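You operate a simulated robot arm through the tools that you are given. There is no shell and no other tool. Be economical: measure what you need, move in short steps, check, and stop when the job is done.

The job below is to be done with a simulated two-armed robot. You get a single attempt, and the scene is never put back.

TASK
Take the bag four and put it on the bed of the label press. Put the 2 brass shim from the blue table top on the white table top and the 3 brass shim on the top of the turntable. Take the long block and leave it on the white table top. Put the yellow cup in the sink bowl. Take the long leader and put it on the white flat roll. Put the carton card on the grey table top away on the shelf table. Open the yellow lid. Any order will do. Set down upright: yellow cup, carton card.

The check looks at the end state, three seconds after you hand in, the way a careful person would. Anything else that was tipped, shoved, dropped, spilled or broken makes it a failure. Lids that push on must go on centred and level and be pressed home; caps that screw on are set level and turned clockwise until they are tight.

THE ROBOT
Two 7-joint arms with three-finger grippers on one trunk, on a base that drives. Base frame: it is fixed to the floor where the robot stands at the start and does not move with it; the origin is under the middle of the robot, x ahead of it, y to its left, z up. Units: m, rad, N and s.
The left shoulder is at the start at [0.03, 0.124, 1.058], the right one opposite. With the tool pointing down near the work surface each hand reaches from about 0.1 to 0.76 m from the robot's upright axis, wherever it stands, measured 20 degrees to its own side. Places, roughly: bag four [0.5, 0.25, 0.75]; bed of the label press (27x19 cm) [0.48, -1.5, 0.9]; brass shim [0.5, 0.25, 0.75]; carton card [-1, -4.25, 0.75]; flat roll (20x20x3 cm) [-1.4, -4.2, 0.8]; long block [0.5, 0.5, 0.75]; long leader (22x5x4 cm) [-1.1, -4.4, 0.8]; shelf table [-1.2, -1.3, 0.8]; sink bowl inside [0.6, -6.6, 0.7]; top of the turntable [0.7, -1.1, 0.9]; white table top [-3.4, -0.1, 0.8]; yellow cup (6x6x8 cm) [-1.2, -4.6, 0.8]; yellow lid [-3.1, -1.7, 0.8]. Payload 2.2 kg a hand.
The tool frame of a hand sits at the grasp point between the pads (the TCP): z along the fingers, y along the line on which they close. The tips reach 0.028 m beyond it. The gripper opens to 0.102 m. The gripper's body begins 0.071 m behind the TCP.
Orientation is told as [roll, pitch, yaw] about the base's x, y, z axes, in that order, counted from this pose: with the fingers straight down and closing along the base's y, the tool's x points along the base's -x, its y along +y and its z along -z.

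THE INTERFACE
- The arms move only by the tool send_rows. It takes "left_series", "right_series" or both (then of equal length, played together; a hand with none holds still); each is a list of rows, each a list of 7 numbers: the shift along the tool's x, y, z in m, then the turn, a rotation vector about the tool's x, y, z in rad, then the finger opening in m, from 0 to 0.102. In form: [[x, y, z, wx, wy, wz, grip], ...]. A call has 1 to 8 rows; each row shifts and turns the commanded pose from where the row before left it, along the tool's axes as they then stand. A row lasts 0.2 s, in which the tool goes at most 0.05 m and 0.15 rad; a call with a longer step from one row to the next is refused whole, and so is a gripper value outside its range. Where a pose cannot be reached the arm comes as near as it can. A force on the tool above 40 N (or 10 N above the force at the start of the call, whichever is more), or a blocked arm, ends the call early, and 0.2 s more pass. Each finger halts on what it meets, pressing with about 37 N; the grip force reading is that of the motor and also rises with nothing between the fingers. The clock runs only during rows and for 0.2 s after the last one: add rows that do not move to give the fingers time. The reply holds the time, the measured pose of the TCP, the force on the tool along the base axes, the opening and the grip force, in the units named above and with some noise, with the torque about the TCP (base axes, N m) and any sound that the robot's microphone picked up.
- Cameras (640 x 400 px; columns grow to the right, rows downward): "scene" is now at [0.0309, 0.026, 1.7615]; the picture's right is [0.39, -0.92, 0.00], its down [-0.79, -0.34, -0.51] and it looks along [0.47, 0.20, -0.86] (base axes); focal length 266 px, centre (320, 200). "left" rides on the left gripper at [0.072, 0.038, -0.086] in its tool frame; the picture's right is [-0.47, 0.89, 0.00], its down [-0.60, -0.32, -0.73] and it looks along [-0.65, -0.34, 0.68] (tool axes); focal length 256 px, centre (320, 200). "right" rides on the right gripper at [0.069, 0.044, -0.086] in its tool frame; the picture's right is [-0.53, 0.85, 0.00], its down [-0.58, -0.36, -0.73] and it looks along [-0.62, -0.39, 0.68] (tool axes); focal length 256 px, centre (320, 200). There is no depth. A picture from a camera that has moved, and an enlarged one, comes with that camera's place and axes in the base frame and with its lens.
- camera(camera): a new picture of that camera. No time passes.
- raise_lower(by): slides the trunk up (or, below 0, down) by that many m; the arms and the scene camera ride with it, the base frame stays. It gives what a move gives, with no picture.
- base_move(legs): drives the robot by 1 to 6 legs, each [ahead, left, turn to the left] in m, m and rad, along the robot's own axes; the way and the turn of a leg run together, so that a leg with both is an arc; at most 1.5 m and 3.142 rad a leg. The arms and the cameras ride along, it lands a little off, and it stops where it bumps. It gives what a move gives.
- head_to(pan, tilt): turns the head with the scene camera to pan (to the left, within 2.496 rad either way) and tilt (down, from -0.506 to 1.204), counted from straight ahead of the robot. It gives what a move gives.
- inspect(camera, box): a new picture of the part [left, top, right, bottom] of that camera's present view, enlarged. No time passes.
- close_job(): hands the job in; it is judged then, once.

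Work in short steps. Places have to be worked out from the pictures, the camera data and where the tool is seen: move nearer, look again, correct. Check each grasp and each placing, and mend what went wrong. You have 217 turns and 228 pictures in all, those below and enlarged ones among them. Open the grippers and draw the arms clear of the work before you hand the job in, unless the task says otherwise.

The tools are called after "Call:" as name(argument=value, ...) on one line, values as JSON. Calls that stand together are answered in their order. send_rows: Moves the arms, as the interface text tells. Its arguments: {"type":"object","properties":{"left_series":{"type":"array","items":{"type":"array","items":{"type":"number"}}},"right_series":{"type":"array","items":{"type":"array","items":{"type":"number"}}}},"required":[]} The other tools are called the same way: raise_lower (by) slides the trunk up or down; base_move (legs) drives the base; head_to (pan, tilt) turns the head that bears the scene camera; camera (camera) takes a picture; inspect (camera, box) takes an enlarged picture of a part of a camera's view; close_job () hands the job in.

At the start:

```text
t: 0.0
left_tcp_pos: [0.4058, 0.42, 1.1276]
left_ee_rot: [0.002, 0.0, 0.001]
left_contact_force: [0.0, -0.2, -0.2]
left_ft_torque: [-0.02, 0.02, -0.02]
left_width: 0.1021
left_finger_force: 0.0
right_tcp_pos: [0.339, 0.0557, 1.0446]
right_ee_rot: [0.004, 0.0, 0.0]
right_contact_force: [-0.3, 0.4, -0.2]
right_ft_torque: [-0.01, -0.03, -0.05]
right_width: 0.1021
right_finger_force: 0.0
trunk travel left (down, up): [-0.3, 0.24]
robot x, y, heading: [-0.0038, -0.0023, 0.001]
head pan, tilt: [0.403, 1.04]
```

scene: 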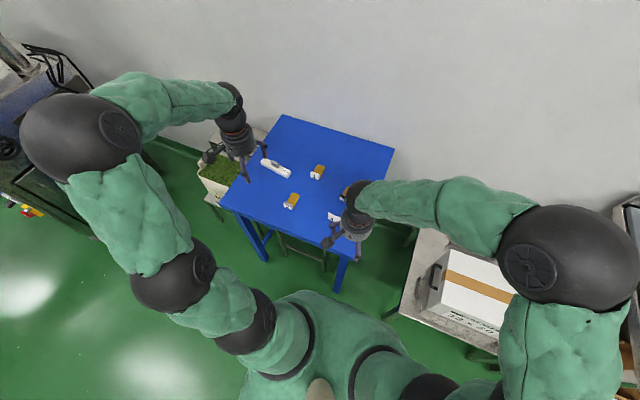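
right: 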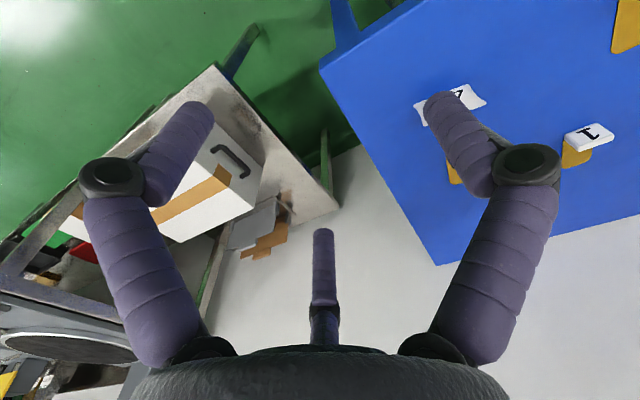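
left: 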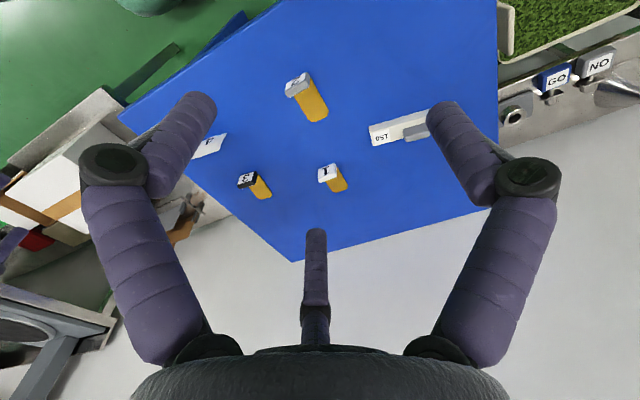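

I see a blue table with a few yellow/brass pieces with labels, a bag and a white block. I look closer to read the labels.

Call:
inspect(camera="left", box=[180, 50, 500, 250])

Call:
inspect(camera="scene", box=[220, 110, 400, 260])

Call:
inspect(camera="right", box=[380, 50, 640, 220])

```text
2.00 times, centred on (340, 150) of left
camera zoom: at [0.3324, 0.4595, 1.2136], right [0.47, 0.89, 0.0], down [0.6, -0.32, 0.73], along [0.65, -0.34, -0.68], focal length 512 px, centre (280, 300)
```

zoom: 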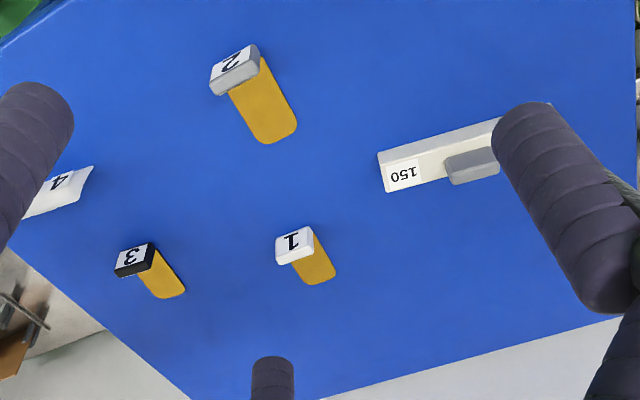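

```text
2.67 times, centred on (310, 185) of scene
camera zoom: at [0.0309, 0.026, 1.7615], right [0.39, -0.92, 0.0], down [-0.79, -0.34, -0.51], along [0.47, 0.2, -0.86], focal length 710 px, centre (347, 240)
```

zoom: 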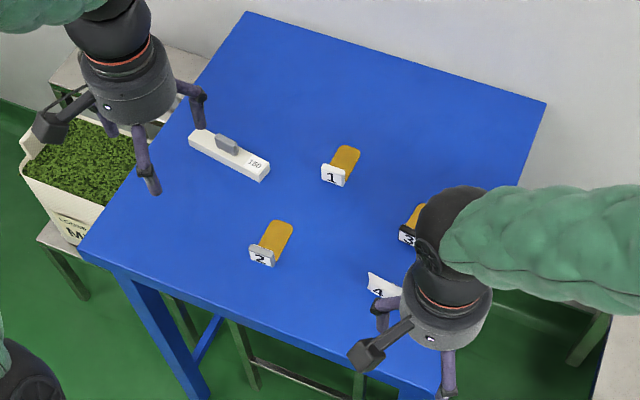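

```text
2.35 times, centred on (510, 135) of right
camera zoom: at [0.2689, 0.0994, 1.1298], right [0.53, 0.85, 0.0], down [0.58, -0.37, 0.73], along [0.62, -0.39, -0.68], focal length 602 px, centre (-127, 353)
```

zoom: 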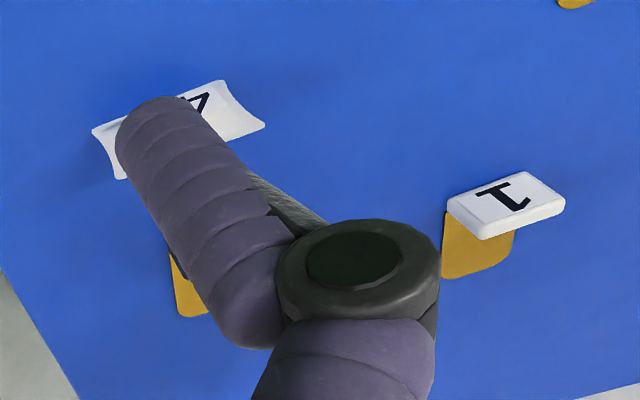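

The shims have raised tags and the table top triangulates to about z≈0.80. I bring the right hand nearer to shim 3 / bag 4 and the left nearer to shim 2 for a closer look.

Call:
send_rows(right_series=[[-0.04, 0.02, 0.015, 0, 0, 0, 0.102], [-0.04, 0.02, 0.015, 0, 0, 0, 0.102], [-0.04, 0.015, 0.015, 0, 0, 0, 0.102], [-0.04, 0.015, 0.015, 0, 0, 0, 0.102]], left_series=[[-0.02, -0.02, 0.03, 0, 0, 0, 0.102], [-0.02, -0.02, 0.03, 0, 0, 0, 0.102], [-0.0, -0.01, 0.03, 0, 0, 0, 0.102], [0, -0.01, 0.03, 0, 0, 0, 0.102]])

Call:
camera(camera="right")

Call:
camera(camera="left")

Call:
camera(camera="scene")

```text
t: 1.0
left_tcp_pos: [0.4481, 0.3577, 1.0065]
left_ee_rot: [0.002, -0.001, -0.001]
left_contact_force: [0.3, -0.2, -0.6]
left_ft_torque: [0.01, 0.04, -0.01]
left_width: 0.1021
left_finger_force: 0.1
right_tcp_pos: [0.5018, 0.1252, 0.9832]
right_ee_rot: [-0.001, 0.002, 0.001]
right_contact_force: [0.5, 0.0, 0.4]
right_ft_torque: [-0.03, 0.08, -0.01]
right_width: 0.102
right_finger_force: 0.1
trunk travel left (down, up): [-0.3, 0.24]
robot x, y, heading: [0.0031, -0.0001, -0.001]
head pan, tilt: [0.403, 1.04]
```

```text
221 pictures are left
camera right: at [0.4332, 0.1687, 1.0698], right [0.53, 0.85, 0.0], down [0.58, -0.36, 0.73], along [0.62, -0.39, -0.68], focal length 256 px, centre (320, 200)
```

right: 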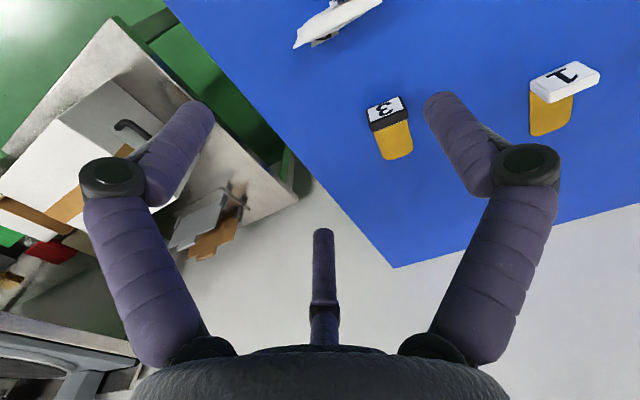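

```text
220 pictures are left
camera left: at [0.3755, 0.3967, 1.0937], right [0.47, 0.89, 0.0], down [0.6, -0.32, 0.73], along [0.65, -0.34, -0.68], focal length 256 px, centre (320, 200)
```

left: 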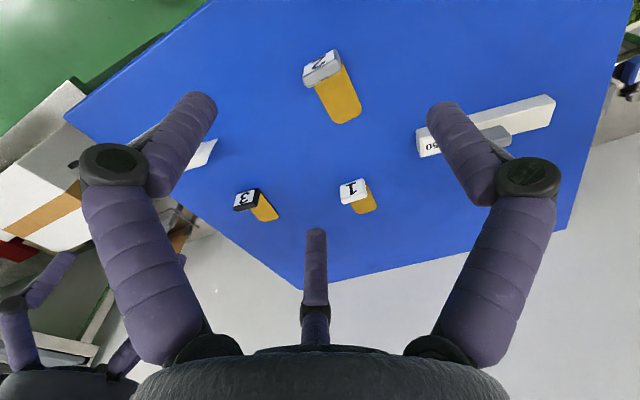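

```text
219 pictures are left
camera scene: at [0.0337, 0.0271, 1.7614], right [0.39, -0.92, 0.0], down [-0.79, -0.34, -0.5], along [0.46, 0.2, -0.86], focal length 266 px, centre (320, 200)
```

scene: 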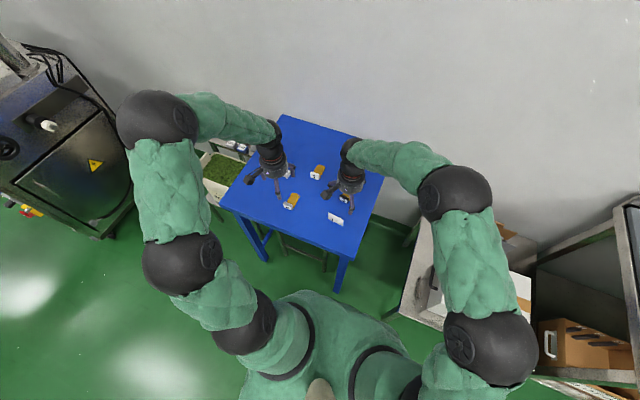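

The shim tags are raised blocks at the near end of brass plates lying along +x. I zoom for detail on shim 3's shape and the bag.

Call:
inspect(camera="right", box=[280, 0, 440, 170])

Call:
inspect(camera="left", box=[280, 30, 400, 140])

```text
2.35 times, centred on (360, 85) of right
camera zoom: at [0.4332, 0.1687, 1.0698], right [0.53, 0.85, 0.0], down [0.58, -0.36, 0.73], along [0.62, -0.39, -0.68], focal length 602 px, centre (226, 471)
```

zoom: 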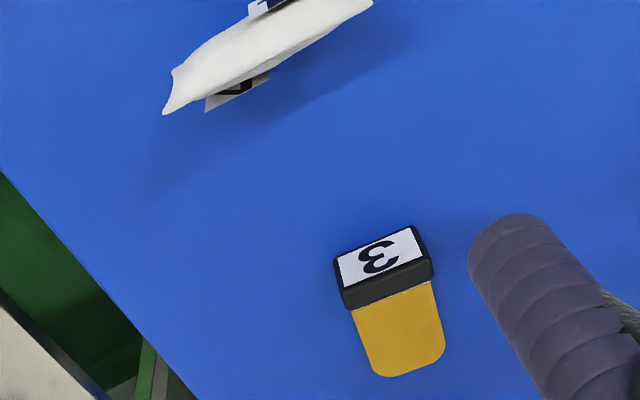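

```text
3.64 times, centred on (340, 85) of left
camera zoom: at [0.3755, 0.3967, 1.0937], right [0.47, 0.89, 0.0], down [0.6, -0.32, 0.73], along [0.65, -0.34, -0.68], focal length 931 px, centre (247, 618)
```

zoom: 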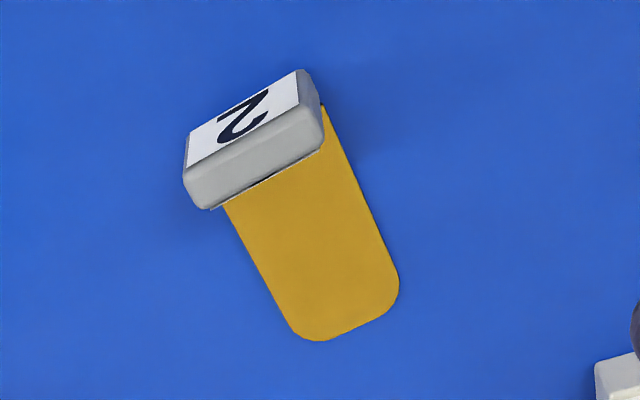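

Tag 3 I judge at about (0.588, 0.155), yaw about -0.14; tag 2 at (0.469, 0.351), yaw 0. Moving both hands above these and looking.

Call:
send_rows(right_series=[[-0.0287, 0.01, 0.0277, 0, 0, 0, 0.102], [-0.0287, 0.01, 0.0277, 0, 0, 0, 0.102], [-0.0287, 0.01, 0.0277, 0, 0, 0, 0.102], [0, 0, 0, 0, 0, 0.14, 0.102]], left_series=[[-0.007, -0.002, 0.035, 0, 0, 0, 0.102], [-0.007, -0.002, 0.035, 0, 0, 0, 0.102], [-0.007, -0.002, 0.035, 0, 0, 0, 0.102], [0, 0, 0, 0, 0, 0, 0.102]])

Call:
camera(camera="right")

Call:
camera(camera="left")

```text
t: 2.0
left_tcp_pos: [0.465, 0.3546, 0.9016]
left_ee_rot: [-0.002, 0.0, 0.0]
left_contact_force: [0.0, 0.3, 0.9]
left_ft_torque: [0.02, -0.04, -0.03]
left_width: 0.102
left_finger_force: 0.0
right_tcp_pos: [0.583, 0.1545, 0.9037]
right_ee_rot: [0.002, 0.001, -0.14]
right_contact_force: [-0.4, 0.1, 0.5]
right_ft_torque: [0.02, -0.01, -0.01]
right_width: 0.1019
right_finger_force: 0.0
trunk travel left (down, up): [-0.3, 0.24]
robot x, y, heading: [0.0001, 0.0005, 0.002]
head pan, tilt: [0.403, 1.04]
```

```text
216 pictures are left
camera right: at [0.5203, 0.2063, 0.989], right [0.65, 0.76, 0.0], down [0.52, -0.44, 0.73], along [0.56, -0.47, -0.68], focal length 256 px, centre (320, 200)
```

right: 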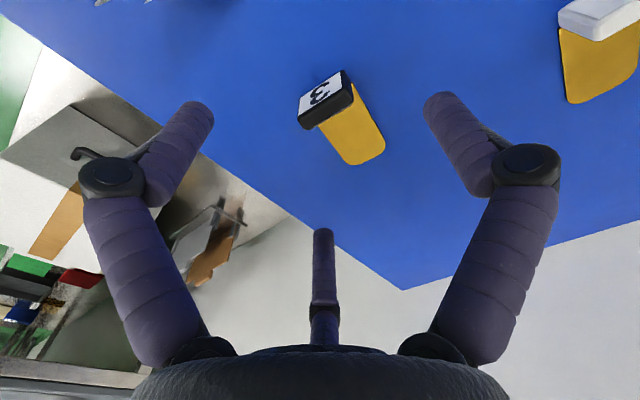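

```text
215 pictures are left
camera left: at [0.3911, 0.3922, 0.9882], right [0.46, 0.89, 0.0], down [0.6, -0.32, 0.73], along [0.65, -0.34, -0.68], focal length 256 px, centre (320, 200)
```

left: 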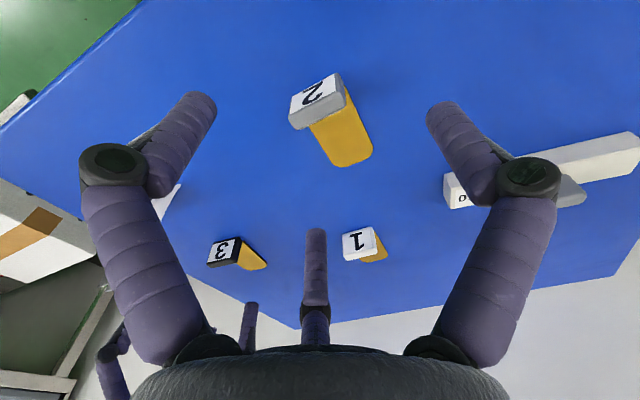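

Both tags are between the fingers and aligned. I lower both hands to about z 0.84 and look again.

Call:
send_rows(right_series=[[0.002, 0.002, 0.02, 0, 0, 0, 0.102], [0.002, 0.002, 0.02, 0, 0, 0, 0.102], [0, 0, 0.018, 0, 0, 0, 0.102], [0, 0, 0, 0, 0, 0, 0.102]], left_series=[[0.002, -0.001, 0.02, 0, 0, 0, 0.102], [0.002, -0.001, 0.02, 0, 0, 0, 0.102], [0, 0, 0.018, 0, 0, 0, 0.102], [0, 0, 0, 0, 0, 0, 0.102]])

Call:
camera(camera="right")

Call:
camera(camera="left")

```text
t: 3.0
left_tcp_pos: [0.4618, 0.353, 0.845]
left_ee_rot: [-0.001, -0.002, 0.0]
left_contact_force: [0.3, -0.4, -0.3]
left_ft_torque: [0.02, -0.01, -0.02]
left_width: 0.1021
left_finger_force: 0.0
right_tcp_pos: [0.5824, 0.1598, 0.8435]
right_ee_rot: [0.001, -0.001, -0.139]
right_contact_force: [-0.5, -0.3, 0.6]
right_ft_torque: [-0.02, -0.01, -0.03]
right_width: 0.1018
right_finger_force: 0.0
trunk travel left (down, up): [-0.3, 0.24]
robot x, y, heading: [0.0009, 0.0007, -0.0]
head pan, tilt: [0.403, 1.04]
```

```text
214 pictures are left
camera right: at [0.5203, 0.2121, 0.9299], right [0.65, 0.76, 0.0], down [0.52, -0.44, 0.73], along [0.56, -0.47, -0.68], focal length 256 px, centre (320, 200)
```

right: 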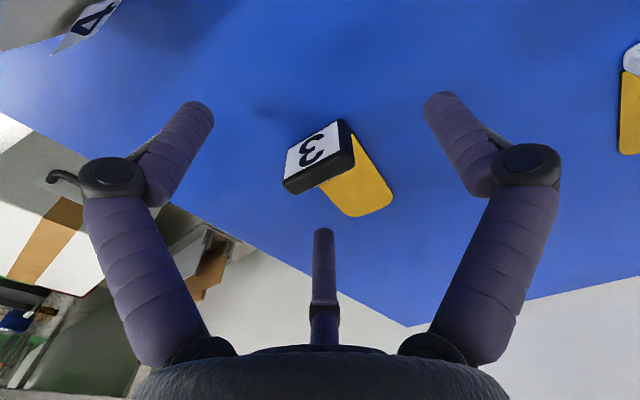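

```text
213 pictures are left
camera left: at [0.3891, 0.392, 0.93], right [0.46, 0.89, 0.0], down [0.6, -0.32, 0.73], along [0.65, -0.34, -0.68], focal length 256 px, centre (320, 200)
```

left: 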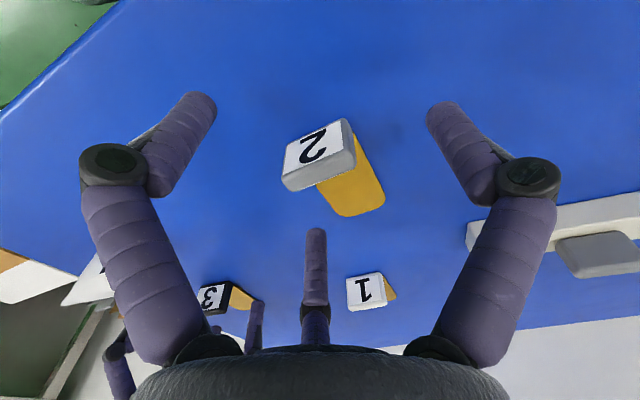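

The tag tops sit at about z 0.818. I lower about 1.3 cm more and close both grippers on the tags.

Call:
send_rows(right_series=[[0.001, -0.001, 0.006, 0, 0, 0, 0.102], [0, 0, 0.006, 0, 0, 0, 0.102], [0, 0, 0, 0, 0, 0, 0.07], [0, 0, 0, 0, 0, 0, 0.03], [0, 0, 0, 0, 0, 0, 0.02], [0, 0, 0, 0, 0, 0, 0.02]], left_series=[[0, 0, 0.006, 0, 0, 0, 0.102], [0, 0, 0.007, 0, 0, 0, 0.102], [0, 0, 0, 0, 0, 0, 0.07], [0, 0, 0, 0, 0, 0, 0.03], [0, 0, 0, 0, 0, 0, 0.02], [0, 0, 0, 0, 0, 0, 0.02]])

Call:
camera(camera="right")

Call:
camera(camera="left")

```text
t: 4.4
left_tcp_pos: [0.4622, 0.3535, 0.8311]
left_ee_rot: [0.0, 0.0, -0.001]
left_contact_force: [0.1, -0.2, 0.4]
left_ft_torque: [0.01, 0.02, 0.01]
left_width: 0.0202
left_finger_force: 0.1
right_tcp_pos: [0.5798, 0.1587, 0.8319]
right_ee_rot: [0.001, 0.0, -0.141]
right_contact_force: [-0.7, 0.8, 0.4]
right_ft_torque: [0.0, -0.02, -0.02]
right_width: 0.02
right_finger_force: 0.1
trunk travel left (down, up): [-0.3, 0.24]
robot x, y, heading: [-0.0007, -0.0, -0.002]
head pan, tilt: [0.403, 1.04]
```

```text
212 pictures are left
camera right: at [0.5183, 0.2122, 0.9177], right [0.65, 0.76, 0.0], down [0.52, -0.44, 0.73], along [0.56, -0.47, -0.68], focal length 256 px, centre (320, 200)
```

right: 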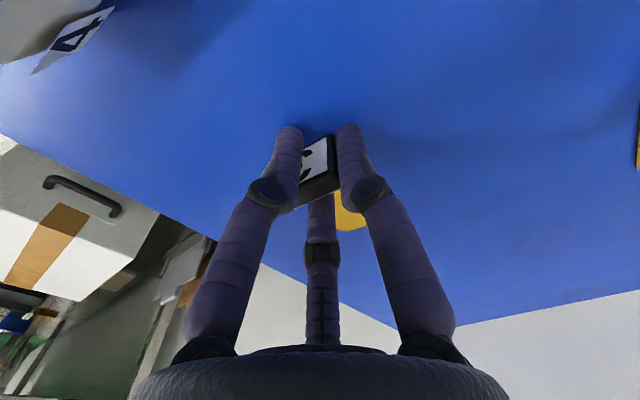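

```text
211 pictures are left
camera left: at [0.3889, 0.3915, 0.9169], right [0.47, 0.89, 0.0], down [0.6, -0.32, 0.73], along [0.65, -0.34, -0.68], focal length 256 px, centre (320, 200)
```

left: 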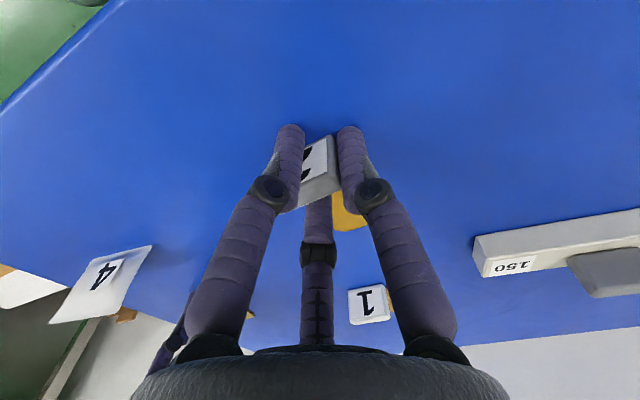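

The fingers reached 2 cm with no resistance, so either the tags are narrower or I'm still above them. I close further to see whether they meet anything.

Call:
send_rows(right_series=[[0, 0, 0, 0, 0, 0, 0.01], [0, 0, 0, 0, 0, 0, 0.0], [0, 0, 0, 0, 0, 0, 0.0]], left_series=[[0, 0, 0, 0, 0, 0, 0.01], [0, 0, 0, 0, 0, 0, 0.0], [0, 0, 0, 0, 0, 0, 0.0]])

Call:
inspect(camera="left", box=[240, 90, 400, 250])

```text
t: 5.2
left_tcp_pos: [0.4628, 0.3529, 0.8309]
left_ee_rot: [0.0, 0.0, 0.0]
left_contact_force: [0.2, -0.5, -0.6]
left_ft_torque: [0.01, 0.02, -0.03]
left_width: 0.0139
left_finger_force: 37.0
right_tcp_pos: [0.5798, 0.1588, 0.8315]
right_ee_rot: [0.001, 0.001, -0.142]
right_contact_force: [-1.1, -0.1, 0.1]
right_ft_torque: [-0.02, 0.0, 0.01]
right_width: 0.0142
right_finger_force: 37.3
trunk travel left (down, up): [-0.3, 0.24]
robot x, y, heading: [-0.0007, 0.0006, 0.002]
head pan, tilt: [0.403, 1.04]
```

```text
2.50 times, centred on (320, 170) of left
camera zoom: at [0.3889, 0.3915, 0.9169], right [0.47, 0.89, 0.0], down [0.6, -0.32, 0.73], along [0.65, -0.34, -0.68], focal length 640 px, centre (320, 275)
```

zoom: 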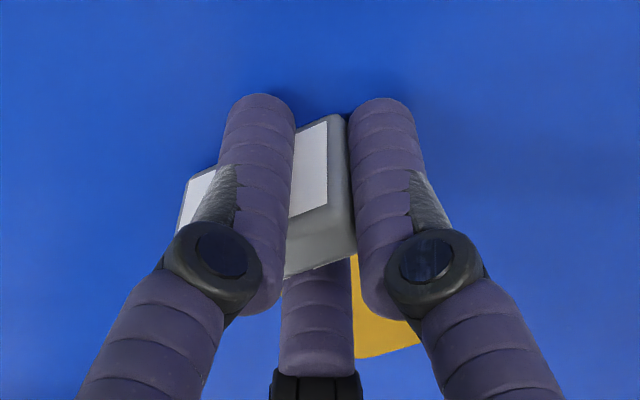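

Both grippers stopped at 14 mm with 37 N: something is held. I lift both to check.

Call:
send_rows(right_series=[[0, 0, -0.03, 0, 0, 0, 0.0], [0, 0, -0.05, 0, 0, 0, 0.0], [0, 0, -0.05, 0, 0, 0, 0.0]], left_series=[[0, 0, -0.03, 0, 0, 0, 0.0], [0, 0, -0.05, 0, 0, 0, 0.0], [0, 0, -0.05, 0, 0, 0, 0.0]])

Call:
camera(camera="left")

Call:
camera(camera="right")

```text
t: 6.0
left_tcp_pos: [0.4635, 0.356, 0.966]
left_ee_rot: [0.0, -0.001, 0.001]
left_contact_force: [0.3, 0.1, -0.7]
left_ft_torque: [0.04, -0.06, 0.01]
left_width: 0.0139
left_finger_force: 37.1
right_tcp_pos: [0.575, 0.1578, 0.9638]
right_ee_rot: [-0.001, 0.002, -0.141]
right_contact_force: [-0.7, 0.3, -1.3]
right_ft_torque: [0.01, -0.05, -0.01]
right_width: 0.0139
right_finger_force: 37.0
trunk travel left (down, up): [-0.3, 0.24]
robot x, y, heading: [-0.0027, 0.0007, 0.002]
head pan, tilt: [0.403, 1.04]
```

```text
209 pictures are left
camera left: at [0.3892, 0.3944, 1.0512], right [0.47, 0.89, 0.0], down [0.6, -0.32, 0.73], along [0.65, -0.34, -0.68], focal length 256 px, centre (320, 200)
```

left: 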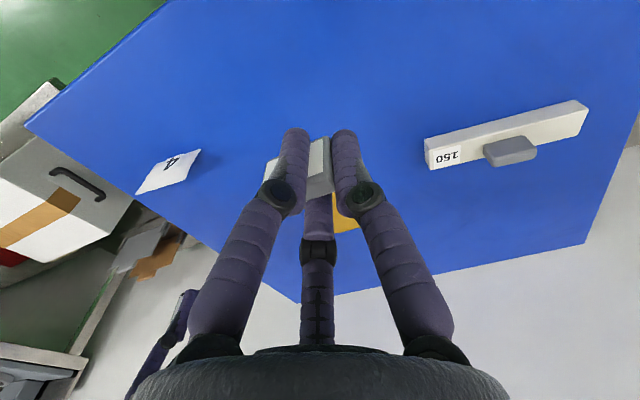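

```text
208 pictures are left
camera right: at [0.5124, 0.2108, 1.0496], right [0.65, 0.76, 0.0], down [0.52, -0.44, 0.73], along [0.56, -0.47, -0.68], focal length 256 px, centre (320, 200)
```

right: 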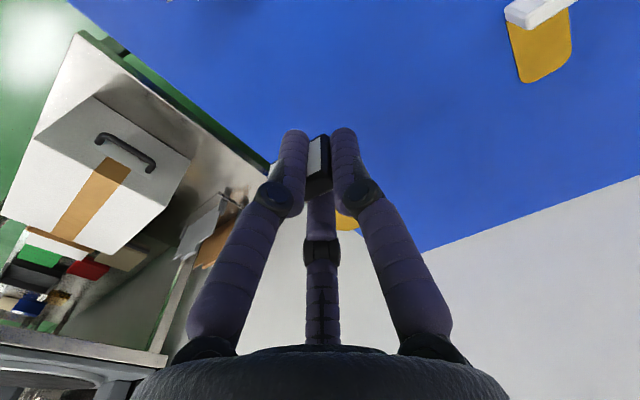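

Both shims are held. To carry bag 4 with shim 3 on the first trip, I set shim 2 back down where it was with the left hand and retract up a bit; right hand stays clear.

Call:
send_rows(left_series=[[0, -0.002, 0.05, 0, 0, 0, 0.0], [0, 0, 0.05, 0, 0, 0, 0.0], [0, 0, 0.025, 0, 0, 0, 0.0], [0, 0, 0.007, 0, 0, 0, 0.0], [0, 0, 0, 0, 0, 0, 0.03], [0, 0, 0, 0, 0, 0, 0.07], [0, 0, 0, 0, 0, 0, 0.102], [0, 0, -0.03, 0, 0, 0, 0.102]])

Call:
send_rows(left_series=[[0, 0, -0.05, 0, 0, 0, 0.102], [0, 0, -0.05, 0, 0, 0, 0.102], [0, -0.05, 0, 0, 0, 0, 0.102], [0, -0.05, 0, 0, 0, 0, 0.102], [0.005, -0.05, 0, 0, 0, 0, 0.102], [0.015, -0.03, 0.02, 0, 0, 0, 0.102]], right_series=[[0, -0.05, -0.03, 0, 0, 0, 0.0], [0, -0.05, -0.03, 0, 0, 0, 0.0], [0, -0.05, 0, 0, 0, 0, 0.0], [0, -0.05, 0, 0, 0, 0, 0.0], [0, -0.03, 0, 0, 0, 0, 0.0], [0, 0, 0, 0, 0, 0, 0.0]])

Call:
camera(camera="left")

Call:
camera(camera="scene")

```text
t: 7.8
left_tcp_pos: [0.4645, 0.3493, 0.8629]
left_ee_rot: [-0.001, -0.001, -0.001]
left_contact_force: [-0.2, -0.6, 0.7]
left_ft_torque: [0.02, 0.0, 0.03]
left_width: 0.1019
left_finger_force: 0.1
right_tcp_pos: [0.5752, 0.1573, 0.9649]
right_ee_rot: [0.003, -0.001, -0.14]
right_contact_force: [0.1, -0.9, -0.5]
right_ft_torque: [0.02, -0.01, 0.02]
right_width: 0.0137
right_finger_force: 37.6
trunk travel left (down, up): [-0.3, 0.24]
robot x, y, heading: [0.0019, 0.0037, -0.002]
head pan, tilt: [0.403, 1.04]
```

```text
refused: row 1 steps farther than a row can; nothing moved
```

```text
207 pictures are left
camera left: at [0.3917, 0.3876, 0.9483], right [0.47, 0.89, 0.0], down [0.6, -0.32, 0.73], along [0.65, -0.34, -0.68], focal length 256 px, centre (320, 200)
```

left: 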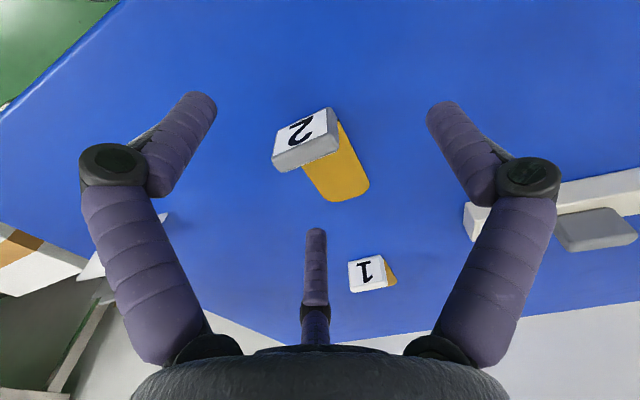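

```text
206 pictures are left
camera scene: at [0.0297, 0.0252, 1.7616], right [0.39, -0.92, 0.0], down [-0.79, -0.34, -0.51], along [0.47, 0.2, -0.86], focal length 266 px, centre (320, 200)
```

scene: 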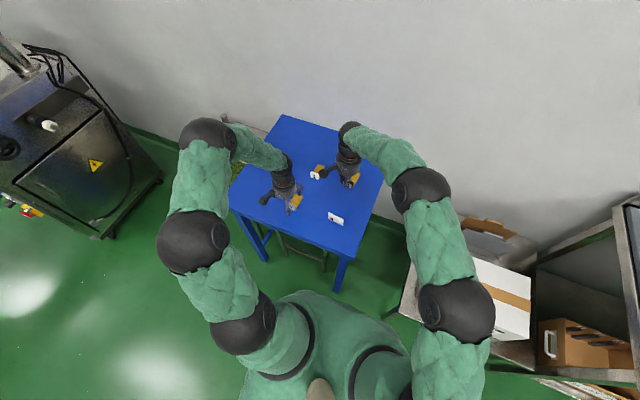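

Shim 2 is back and stands as before. I retry with smaller rows: right hand clear to the right and up, left hand over bag 4.

Call:
send_rows(left_series=[[0, 0, -0.045, 0, 0, 0, 0.102], [0, -0.01, -0.045, 0, 0, 0, 0.102], [0, -0.045, 0, 0, 0, 0, 0.102], [0, -0.045, 0, 0, 0, 0, 0.102], [0.0, -0.045, 0, 0, 0, 0, 0.102], [0.0, -0.045, 0.0, 0, 0, 0, 0.102], [0.0, -0.01, 0.02, 0, 0, 0, 0.102]], right_series=[[0, -0.04, -0.025, 0, 0, 0, 0.0], [0, -0.04, -0.025, 0, 0, 0, 0.0], [0, -0.045, 0, 0, 0, 0, 0.0], [0, -0.045, 0, 0, 0, 0, 0.0], [0, -0.03, 0, 0, 0, 0, 0.0], [0, 0, 0, 0, 0, 0, 0.0], [0, 0, 0, 0, 0, 0, 0.0]])

Call:
camera(camera="left")

Call:
inspect(camera="scene", box=[280, 160, 400, 250])

```text
t: 9.4
left_tcp_pos: [0.4642, 0.1505, 0.9274]
left_ee_rot: [0.002, 0.001, -0.001]
left_contact_force: [-1.0, 0.7, 0.5]
left_ft_torque: [-0.04, 0.04, 0.02]
left_width: 0.1018
left_finger_force: 0.0
right_tcp_pos: [0.5516, -0.0393, 1.0085]
right_ee_rot: [0.0, 0.002, -0.138]
right_contact_force: [1.0, 0.4, -0.3]
right_ft_torque: [0.01, -0.01, 0.0]
right_width: 0.0136
right_finger_force: 36.5
trunk travel left (down, up): [-0.3, 0.24]
robot x, y, heading: [-0.0011, 0.0026, 0.002]
head pan, tilt: [0.403, 1.04]
```

```text
205 pictures are left
camera left: at [0.39, 0.1901, 1.0129], right [0.47, 0.89, 0.0], down [0.6, -0.32, 0.73], along [0.65, -0.34, -0.68], focal length 256 px, centre (320, 200)
```

left: 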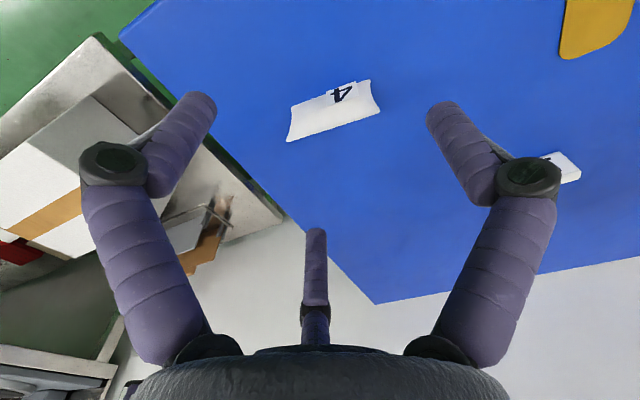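

```text
4.44 times, centred on (340, 205) of scene
camera zoom: at [0.0317, 0.0262, 1.7615], right [0.39, -0.92, 0.0], down [-0.79, -0.34, -0.51], along [0.47, 0.2, -0.86], focal length 1184 px, centre (231, 178)
```

zoom: 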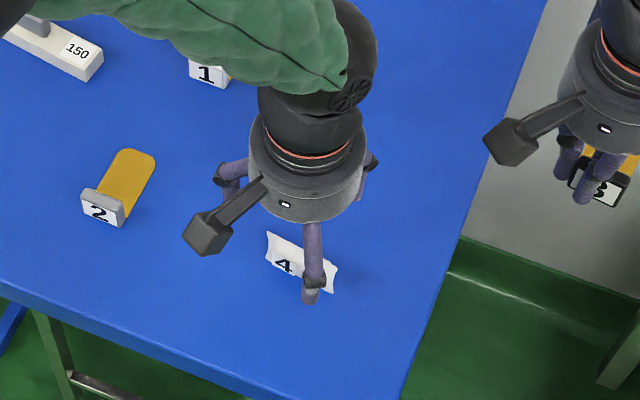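

Zoom on the bag to see whether it lies or stands.

Call:
inspect(camera="left", box=[260, 50, 420, 160])

```text
3.64 times, centred on (340, 105) of left
camera zoom: at [0.39, 0.1901, 1.0129], right [0.47, 0.89, 0.0], down [0.6, -0.32, 0.73], along [0.65, -0.34, -0.68], focal length 931 px, centre (247, 546)
```

zoom: 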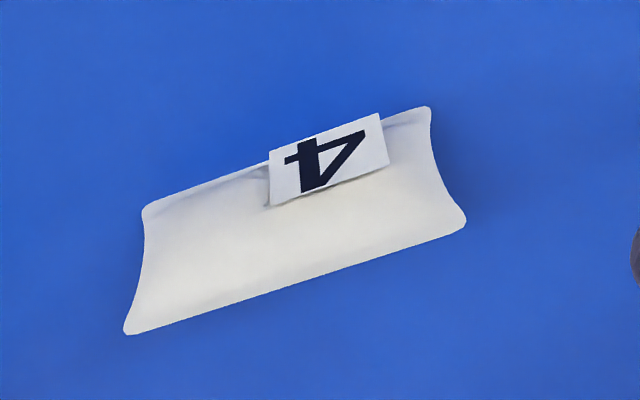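

The bag is about 7.5 cm along y (yaw ≈ -0.15), ~3 cm across. I turn the left gripper so it closes across the short side.

Call:
send_rows(left_series=[[-0.006, 0, 0, 0, 0, -0.148, 0.102], [-0.006, 0, 0, 0, 0, -0.148, 0.102], [-0.006, 0, 0, 0, 0, -0.148, 0.102], [-0.006, 0, 0, 0, 0, -0.148, 0.102], [0, 0, 0, 0, 0, -0.148, 0.102], [0, 0, 0, 0, 0, -0.148, 0.102], [0, 0, 0, 0, 0, -0.148, 0.102], [0, 0, 0, 0, 0, -0.148, 0.102]])

Call:
send_rows(left_series=[[0, 0, 0, 0, 0, -0.12, 0.102], [0, 0, 0, 0, 0, -0.116, 0.102], [0, 0, 0, 0, 0, 0, 0.102]])

Call:
camera(camera="left")

```text
t: 11.2
left_tcp_pos: [0.4861, 0.1562, 0.9296]
left_ee_rot: [-0.001, 0.0, 1.188]
left_contact_force: [-0.3, 0.0, 0.2]
left_ft_torque: [0.0, -0.02, -0.01]
left_width: 0.1019
left_finger_force: 0.1
right_tcp_pos: [0.5514, -0.0383, 1.0108]
right_ee_rot: [0.001, 0.0, -0.139]
right_contact_force: [0.1, -0.1, 0.3]
right_ft_torque: [0.01, -0.01, 0.02]
right_width: 0.0133
right_finger_force: 36.6
trunk travel left (down, up): [-0.3, 0.24]
robot x, y, heading: [0.0001, 0.0004, -0.001]
head pan, tilt: [0.403, 1.04]
```

```text
t: 12.0
left_tcp_pos: [0.4857, 0.1556, 0.9278]
left_ee_rot: [0.002, -0.001, 1.421]
left_contact_force: [0.3, 0.4, 0.6]
left_ft_torque: [0.0, 0.01, 0.01]
left_width: 0.1019
left_finger_force: 0.0
right_tcp_pos: [0.5517, -0.04, 1.0103]
right_ee_rot: [0.002, 0.0, -0.14]
right_contact_force: [0.3, 0.7, -0.4]
right_ft_torque: [-0.02, 0.01, 0.01]
right_width: 0.0136
right_finger_force: 37.1
trunk travel left (down, up): [-0.3, 0.24]
robot x, y, heading: [0.0015, -0.0048, -0.001]
head pan, tilt: [0.403, 1.04]
```

```text
202 pictures are left
camera left: at [0.4361, 0.0904, 1.0146], right [-0.81, 0.59, 0.0], down [0.4, 0.55, 0.73], along [0.43, 0.59, -0.68], focal length 256 px, centre (320, 200)
```

left: 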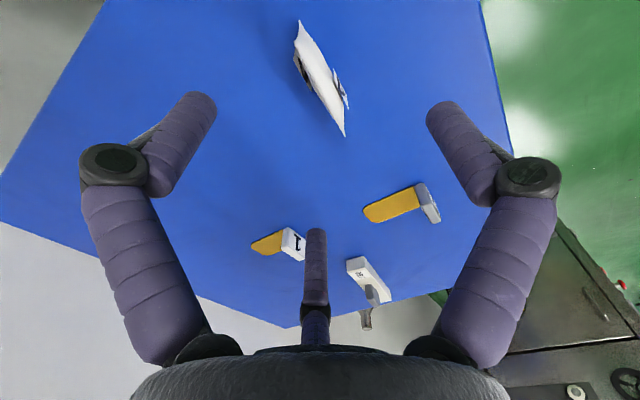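

Seen edge-on, the bag stands on edge, thin, right between the fingers. I descend to z≈0.84 and close gently.

Call:
send_rows(left_series=[[0, -0.002, 0.03, 0, 0, 0, 0.102], [0, 0, 0.03, 0, 0, 0, 0.102], [0, 0, 0.025, 0, 0, 0, 0.102], [0, 0, 0, 0, 0, 0, 0.06], [0, 0, 0, 0, 0, 0, 0.03], [0, 0, 0, 0, 0, 0, 0.01], [0, 0, 0, 0, 0, 0, 0.0], [0, 0, 0, 0, 0, 0, 0.0]])

Call:
camera(camera="left")

```text
t: 13.8
left_tcp_pos: [0.4868, 0.1531, 0.8422]
left_ee_rot: [0.001, 0.0, 1.422]
left_contact_force: [-0.5, 0.0, 0.5]
left_ft_torque: [0.0, -0.02, 0.0]
left_width: 0.0063
left_finger_force: 34.4
right_tcp_pos: [0.5505, -0.0391, 1.0094]
right_ee_rot: [0.0, 0.0, -0.139]
right_contact_force: [0.5, 0.1, -0.4]
right_ft_torque: [-0.01, 0.02, 0.01]
right_width: 0.0135
right_finger_force: 37.0
trunk travel left (down, up): [-0.3, 0.24]
robot x, y, heading: [0.0012, 0.0009, -0.004]
head pan, tilt: [0.403, 1.04]
```

```text
201 pictures are left
camera left: at [0.4377, 0.0886, 0.9294], right [-0.81, 0.59, 0.0], down [0.4, 0.55, 0.73], along [0.43, 0.59, -0.68], focal length 256 px, centre (320, 200)
```

left: 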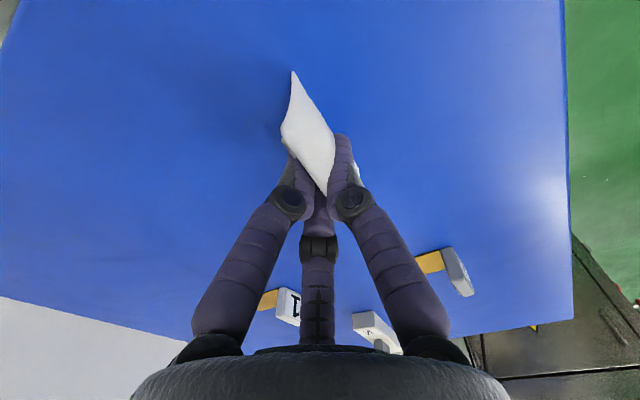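

The bag is gripped (6 mm). I lift and retract both hands, then look to the right for the way to the press.

Call:
send_rows(left_series=[[0, 0, -0.03, 0, 0, 0, 0.0], [0, 0, -0.045, 0, 0, 0, 0.0], [0, 0, -0.045, 0, 0, 0, 0.0], [0, 0, -0.045, 0, 0, 0, 0.0], [-0.03, -0.03, -0.02, 0, 0, 0, 0.0], [-0.03, -0.03, -0.02, 0, 0, 0, 0.0], [-0.03, -0.03, 0, 0, 0, 0, 0.0], [0, -0.03, 0, 0, 0, 0, 0.0]], right_series=[[0.0, 0, -0.02, 0, 0, 0, 0.0], [0.04, -0.015, -0.01, 0, 0, 0, 0.0], [0.04, -0.015, -0.01, 0, 0, 0, 0.0], [0.04, -0.015, -0.01, 0, 0, 0, 0.0], [0.04, -0.015, -0.01, 0, 0, 0, 0.0], [0.04, -0.015, 0, 0, 0, 0, 0.0], [0, -0.03, 0, 0, 0, 0, 0.0], [0, -0.03, 0, 0, 0, 0, 0.0]])

Call:
head_to(pan=-1.1, tilt=0.6)

Call:
camera(camera="scene")

Call:
camera(camera="left")

```text
t: 15.6
left_tcp_pos: [0.6202, 0.2242, 1.048]
left_ee_rot: [0.0, -0.001, 1.42]
left_contact_force: [0.4, 0.6, -0.3]
left_ft_torque: [0.01, 0.01, -0.03]
left_width: 0.0059
left_finger_force: 32.8
right_tcp_pos: [0.3343, -0.147, 1.0716]
right_ee_rot: [0.001, 0.002, -0.137]
right_contact_force: [0.5, -0.3, 0.1]
right_ft_torque: [0.03, 0.02, 0.02]
right_width: 0.0135
right_finger_force: 37.2
trunk travel left (down, up): [-0.3, 0.24]
robot x, y, heading: [0.0007, 0.0022, -0.002]
head pan, tilt: [0.403, 1.04]
```

```text
t: 17.2
left_tcp_pos: [0.6201, 0.2239, 1.0464]
left_ee_rot: [0.0, 0.001, 1.422]
left_contact_force: [-0.1, 0.4, -0.7]
left_ft_torque: [-0.01, 0.0, 0.03]
left_width: 0.0061
left_finger_force: 31.8
right_tcp_pos: [0.3345, -0.1448, 1.0736]
right_ee_rot: [0.0, 0.002, -0.138]
right_contact_force: [-0.3, -0.3, 0.4]
right_ft_torque: [0.02, -0.03, 0.0]
right_width: 0.0133
right_finger_force: 37.1
trunk travel left (down, up): [-0.3, 0.24]
robot x, y, heading: [0.0013, 0.0009, -0.001]
head pan, tilt: [-1.1, 0.6]
```

```text
200 pictures are left
camera scene: at [0.0095, -0.0792, 1.7963], right [-0.89, -0.45, 0.0], down [-0.26, 0.5, -0.82], along [0.37, -0.73, -0.57], focal length 266 px, centre (320, 200)
```

scene: 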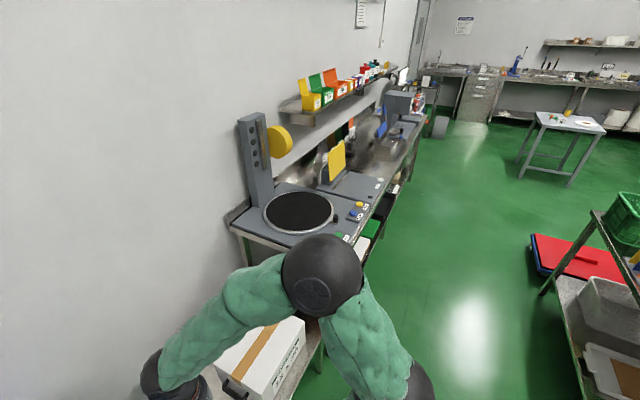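

```text
199 pictures are left
camera left: at [0.5715, 0.1589, 1.133], right [-0.81, 0.59, 0.0], down [0.4, 0.55, 0.73], along [0.43, 0.59, -0.68], focal length 256 px, centre (320, 200)
```

left: 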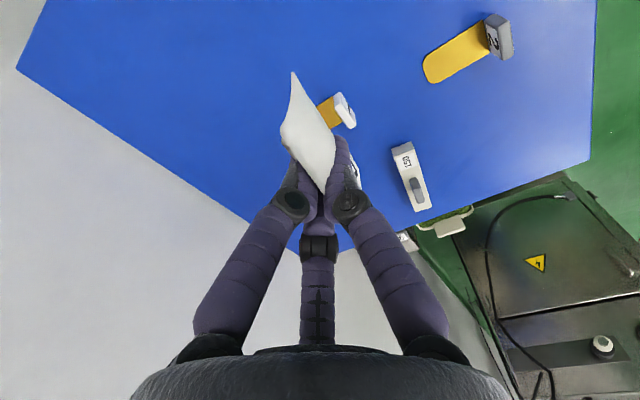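

Bag is held. The bench front edge is near x≈0.27, turntable centre about (0.63,-1.05). I retract the left hand toward the body, then back up 0.2 m and move right 0.85 m.

Call:
send_rows(left_series=[[0, 0.04, -0.01, 0, 0, 0, 0.0], [0, 0.045, -0.01, 0, 0, 0, 0.0], [0, 0.045, -0.01, 0, 0, 0, 0.0], [0, 0.045, -0.01, 0, 0, 0, 0.0], [0, 0.045, 0, 0, 0, 0, 0.0], [0, 0.045, 0, 0, 0, 0, 0.0]])

Call:
base_move(legs=[[-0.2, 0, 0], [0, -0.85, 0]])

Call:
camera(camera="scene")

Call:
camera(camera="right")

```text
t: 18.6
left_tcp_pos: [0.3602, 0.2677, 1.0925]
left_ee_rot: [-0.004, -0.001, 1.419]
left_contact_force: [-0.6, -0.5, 1.0]
left_ft_torque: [0.02, -0.05, 0.02]
left_width: 0.0062
left_finger_force: 32.4
right_tcp_pos: [0.3336, -0.1468, 1.0736]
right_ee_rot: [0.002, 0.001, -0.142]
right_contact_force: [-0.4, -0.6, 0.2]
right_ft_torque: [-0.05, -0.04, 0.0]
right_width: 0.0134
right_finger_force: 36.8
trunk travel left (down, up): [-0.3, 0.24]
robot x, y, heading: [-0.002, 0.0003, -0.002]
head pan, tilt: [-1.1, 0.6]
```

```text
t: 24.4
left_tcp_pos: [0.1638, -0.6149, 1.0925]
left_ee_rot: [0.001, -0.001, 1.407]
left_contact_force: [0.0, 0.3, -1.4]
left_ft_torque: [0.06, -0.02, -0.01]
left_width: 0.006
left_finger_force: 32.2
right_tcp_pos: [0.1318, -1.0287, 1.073]
right_ee_rot: [0.001, 0.0, -0.151]
right_contact_force: [0.0, 0.2, -0.4]
right_ft_torque: [0.01, -0.01, 0.02]
right_width: 0.0131
right_finger_force: 37.6
trunk travel left (down, up): [-0.3, 0.24]
robot x, y, heading: [-0.203, -0.8772, -0.009]
head pan, tilt: [-1.1, 0.6]
```

```text
198 pictures are left
camera scene: at [-0.1931, -0.9589, 1.7962], right [-0.9, -0.44, 0.0], down [-0.25, 0.51, -0.82], along [0.37, -0.74, -0.57], focal length 266 px, centre (320, 200)
```

scene: 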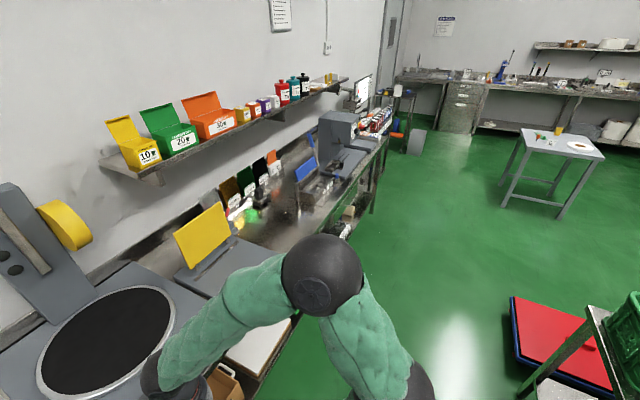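

```text
197 pictures are left
camera right: at [0.0704, -0.9754, 1.1584], right [0.65, 0.76, 0.0], down [0.52, -0.45, 0.73], along [0.55, -0.48, -0.68], focal length 256 px, centre (320, 200)
```

right: 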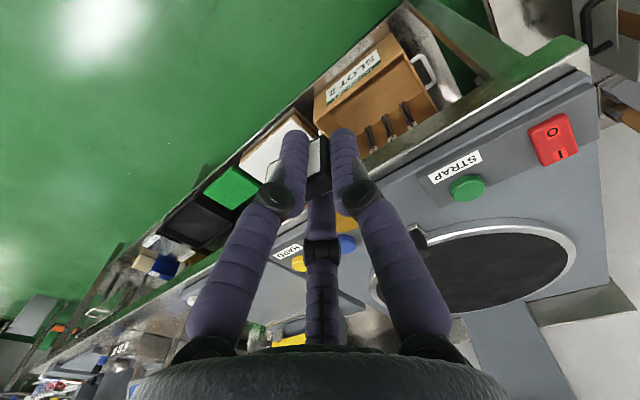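

I'm beside the turntable. I turn the head to view it and the press to the right.

Call:
head_to(pan=-0.35, tilt=0.85)

Call:
camera(camera="scene")

```text
t: 25.5
left_tcp_pos: [0.1642, -0.6137, 1.0907]
left_ee_rot: [-0.002, 0.0, 1.41]
left_contact_force: [0.2, -0.4, -0.4]
left_ft_torque: [0.01, 0.02, -0.01]
left_width: 0.006
left_finger_force: 32.2
right_tcp_pos: [0.1315, -1.0282, 1.0728]
right_ee_rot: [0.001, -0.001, -0.149]
right_contact_force: [0.3, -0.3, -0.2]
right_ft_torque: [0.0, -0.02, 0.03]
right_width: 0.0135
right_finger_force: 36.5
trunk travel left (down, up): [-0.3, 0.24]
robot x, y, heading: [-0.2022, -0.8822, -0.01]
head pan, tilt: [-0.351, 0.85]
```

```text
196 pictures are left
camera scene: at [-0.1593, -0.9068, 1.7754], right [-0.35, -0.94, 0.0], down [-0.7, 0.27, -0.66], along [0.62, -0.23, -0.75], focal length 266 px, centre (320, 200)
```

scene: 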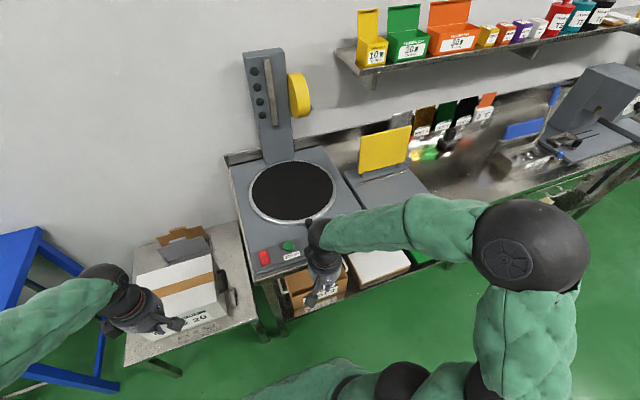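

Turntable centre ≈ (0.66,-1.08), radius ~0.17. I go ahead 0.1 m for reach and then extend the right hand over it.

Call:
base_move(legs=[[0.1, 0, 0.01]])

Call:
send_rows(right_series=[[-0.044, 0.003, 0, 0, 0, 0, 0.0], [-0.044, 0.003, 0, 0, 0, 0, 0.0], [-0.044, 0.003, 0, 0, 0, 0, 0.0], [-0.044, 0.003, 0, 0, 0, 0, 0.0], [-0.044, 0.003, 0, 0, 0, 0, 0.0], [-0.044, 0.003, 0, 0, 0, 0, 0.0], [-0.044, 0.003, 0, 0, 0, 0, 0.0], [-0.044, 0.003, 0, 0, 0, 0, 0.0]])

Call:
camera(camera="right")

Call:
camera(camera="scene")

```text
t: 26.7
left_tcp_pos: [0.2612, -0.6106, 1.0905]
left_ee_rot: [0.0, 0.002, 1.423]
left_contact_force: [1.4, 0.4, -0.3]
left_ft_torque: [-0.03, 0.01, -0.01]
left_width: 0.0059
left_finger_force: 32.7
right_tcp_pos: [0.2351, -1.0251, 1.0719]
right_ee_rot: [0.001, 0.003, -0.137]
right_contact_force: [0.2, 0.1, -0.4]
right_ft_torque: [0.0, 0.04, -0.02]
right_width: 0.0136
right_finger_force: 37.1
trunk travel left (down, up): [-0.3, 0.24]
robot x, y, heading: [-0.098, -0.8822, 0.001]
head pan, tilt: [-0.351, 0.85]
```

```text
t: 28.5
left_tcp_pos: [0.2625, -0.611, 1.0901]
left_ee_rot: [0.002, 0.0, 1.422]
left_contact_force: [-0.1, 0.7, 0.4]
left_ft_torque: [-0.01, 0.01, 0.0]
left_width: 0.0063
left_finger_force: 32.2
right_tcp_pos: [0.589, -1.0485, 1.0696]
right_ee_rot: [0.002, 0.004, -0.137]
right_contact_force: [0.7, 0.4, -0.6]
right_ft_torque: [0.03, 0.05, -0.01]
right_width: 0.013
right_finger_force: 37.2
trunk travel left (down, up): [-0.3, 0.24]
robot x, y, heading: [-0.1036, -0.8775, 0.001]
head pan, tilt: [-0.351, 0.85]
```

```text
195 pictures are left
camera right: at [0.5257, -0.9955, 1.1555], right [0.65, 0.76, 0.0], down [0.52, -0.44, 0.73], along [0.56, -0.47, -0.68], focal length 256 px, centre (320, 200)
```

right: 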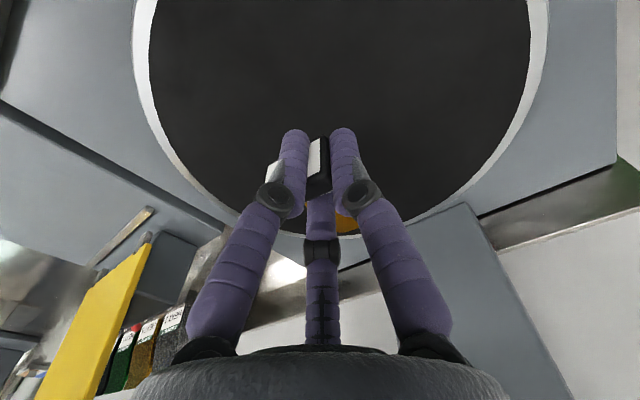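

```text
194 pictures are left
camera scene: at [-0.0557, -0.9063, 1.7753], right [-0.34, -0.94, 0.0], down [-0.71, 0.26, -0.66], along [0.62, -0.23, -0.75], focal length 266 px, centre (320, 200)
```

scene: 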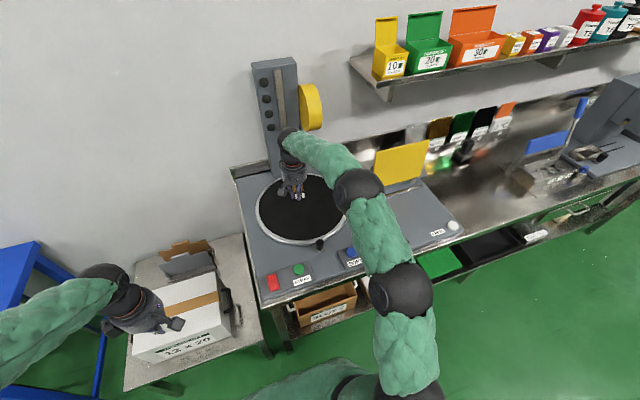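

The shim is over the disc. I lower to z≈0.955 and look.

Call:
send_rows(right_series=[[0, 0, 0.04, 0, 0, 0, 0.0], [0, 0, 0.04, 0, 0, 0, 0.0], [0, 0, 0.02, 0, 0, 0, 0.0], [0, 0, 0.015, 0, 0, 0, 0.0], [0, 0, 0, 0, 0, 0, 0.0]])

Call:
inspect(camera="scene", box=[240, 160, 360, 260])

Call:
camera(camera="right")

```text
t: 29.7
left_tcp_pos: [0.2622, -0.61, 1.0912]
left_ee_rot: [0.0, 0.0, 1.422]
left_contact_force: [0.8, 0.3, -0.4]
left_ft_torque: [-0.02, 0.03, 0.01]
left_width: 0.006
left_finger_force: 32.4
right_tcp_pos: [0.5863, -1.0476, 0.9571]
right_ee_rot: [0.004, 0.001, -0.137]
right_contact_force: [0.1, 1.2, -0.3]
right_ft_torque: [-0.03, 0.02, -0.04]
right_width: 0.0136
right_finger_force: 37.0
trunk travel left (down, up): [-0.3, 0.24]
robot x, y, heading: [-0.1028, -0.8795, 0.004]
head pan, tilt: [-0.351, 0.85]
```

```text
4.00 times, centred on (300, 210) of scene
camera zoom: at [-0.0583, -0.9066, 1.7754], right [-0.34, -0.94, 0.0], down [-0.71, 0.26, -0.66], along [0.62, -0.23, -0.75], focal length 1066 px, centre (400, 160)
```

zoom: 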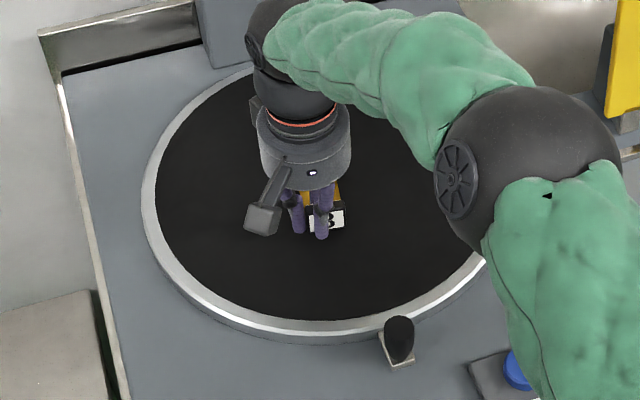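

```text
192 pictures are left
camera right: at [0.5236, -0.9952, 1.0432], right [0.65, 0.76, 0.0], down [0.52, -0.44, 0.73], along [0.56, -0.47, -0.68], focal length 256 px, centre (320, 200)
```

right: 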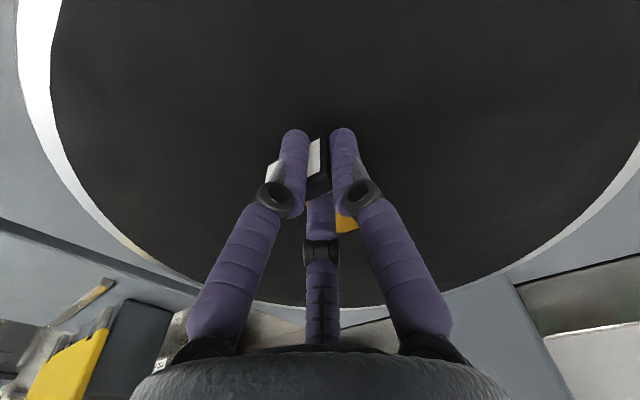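

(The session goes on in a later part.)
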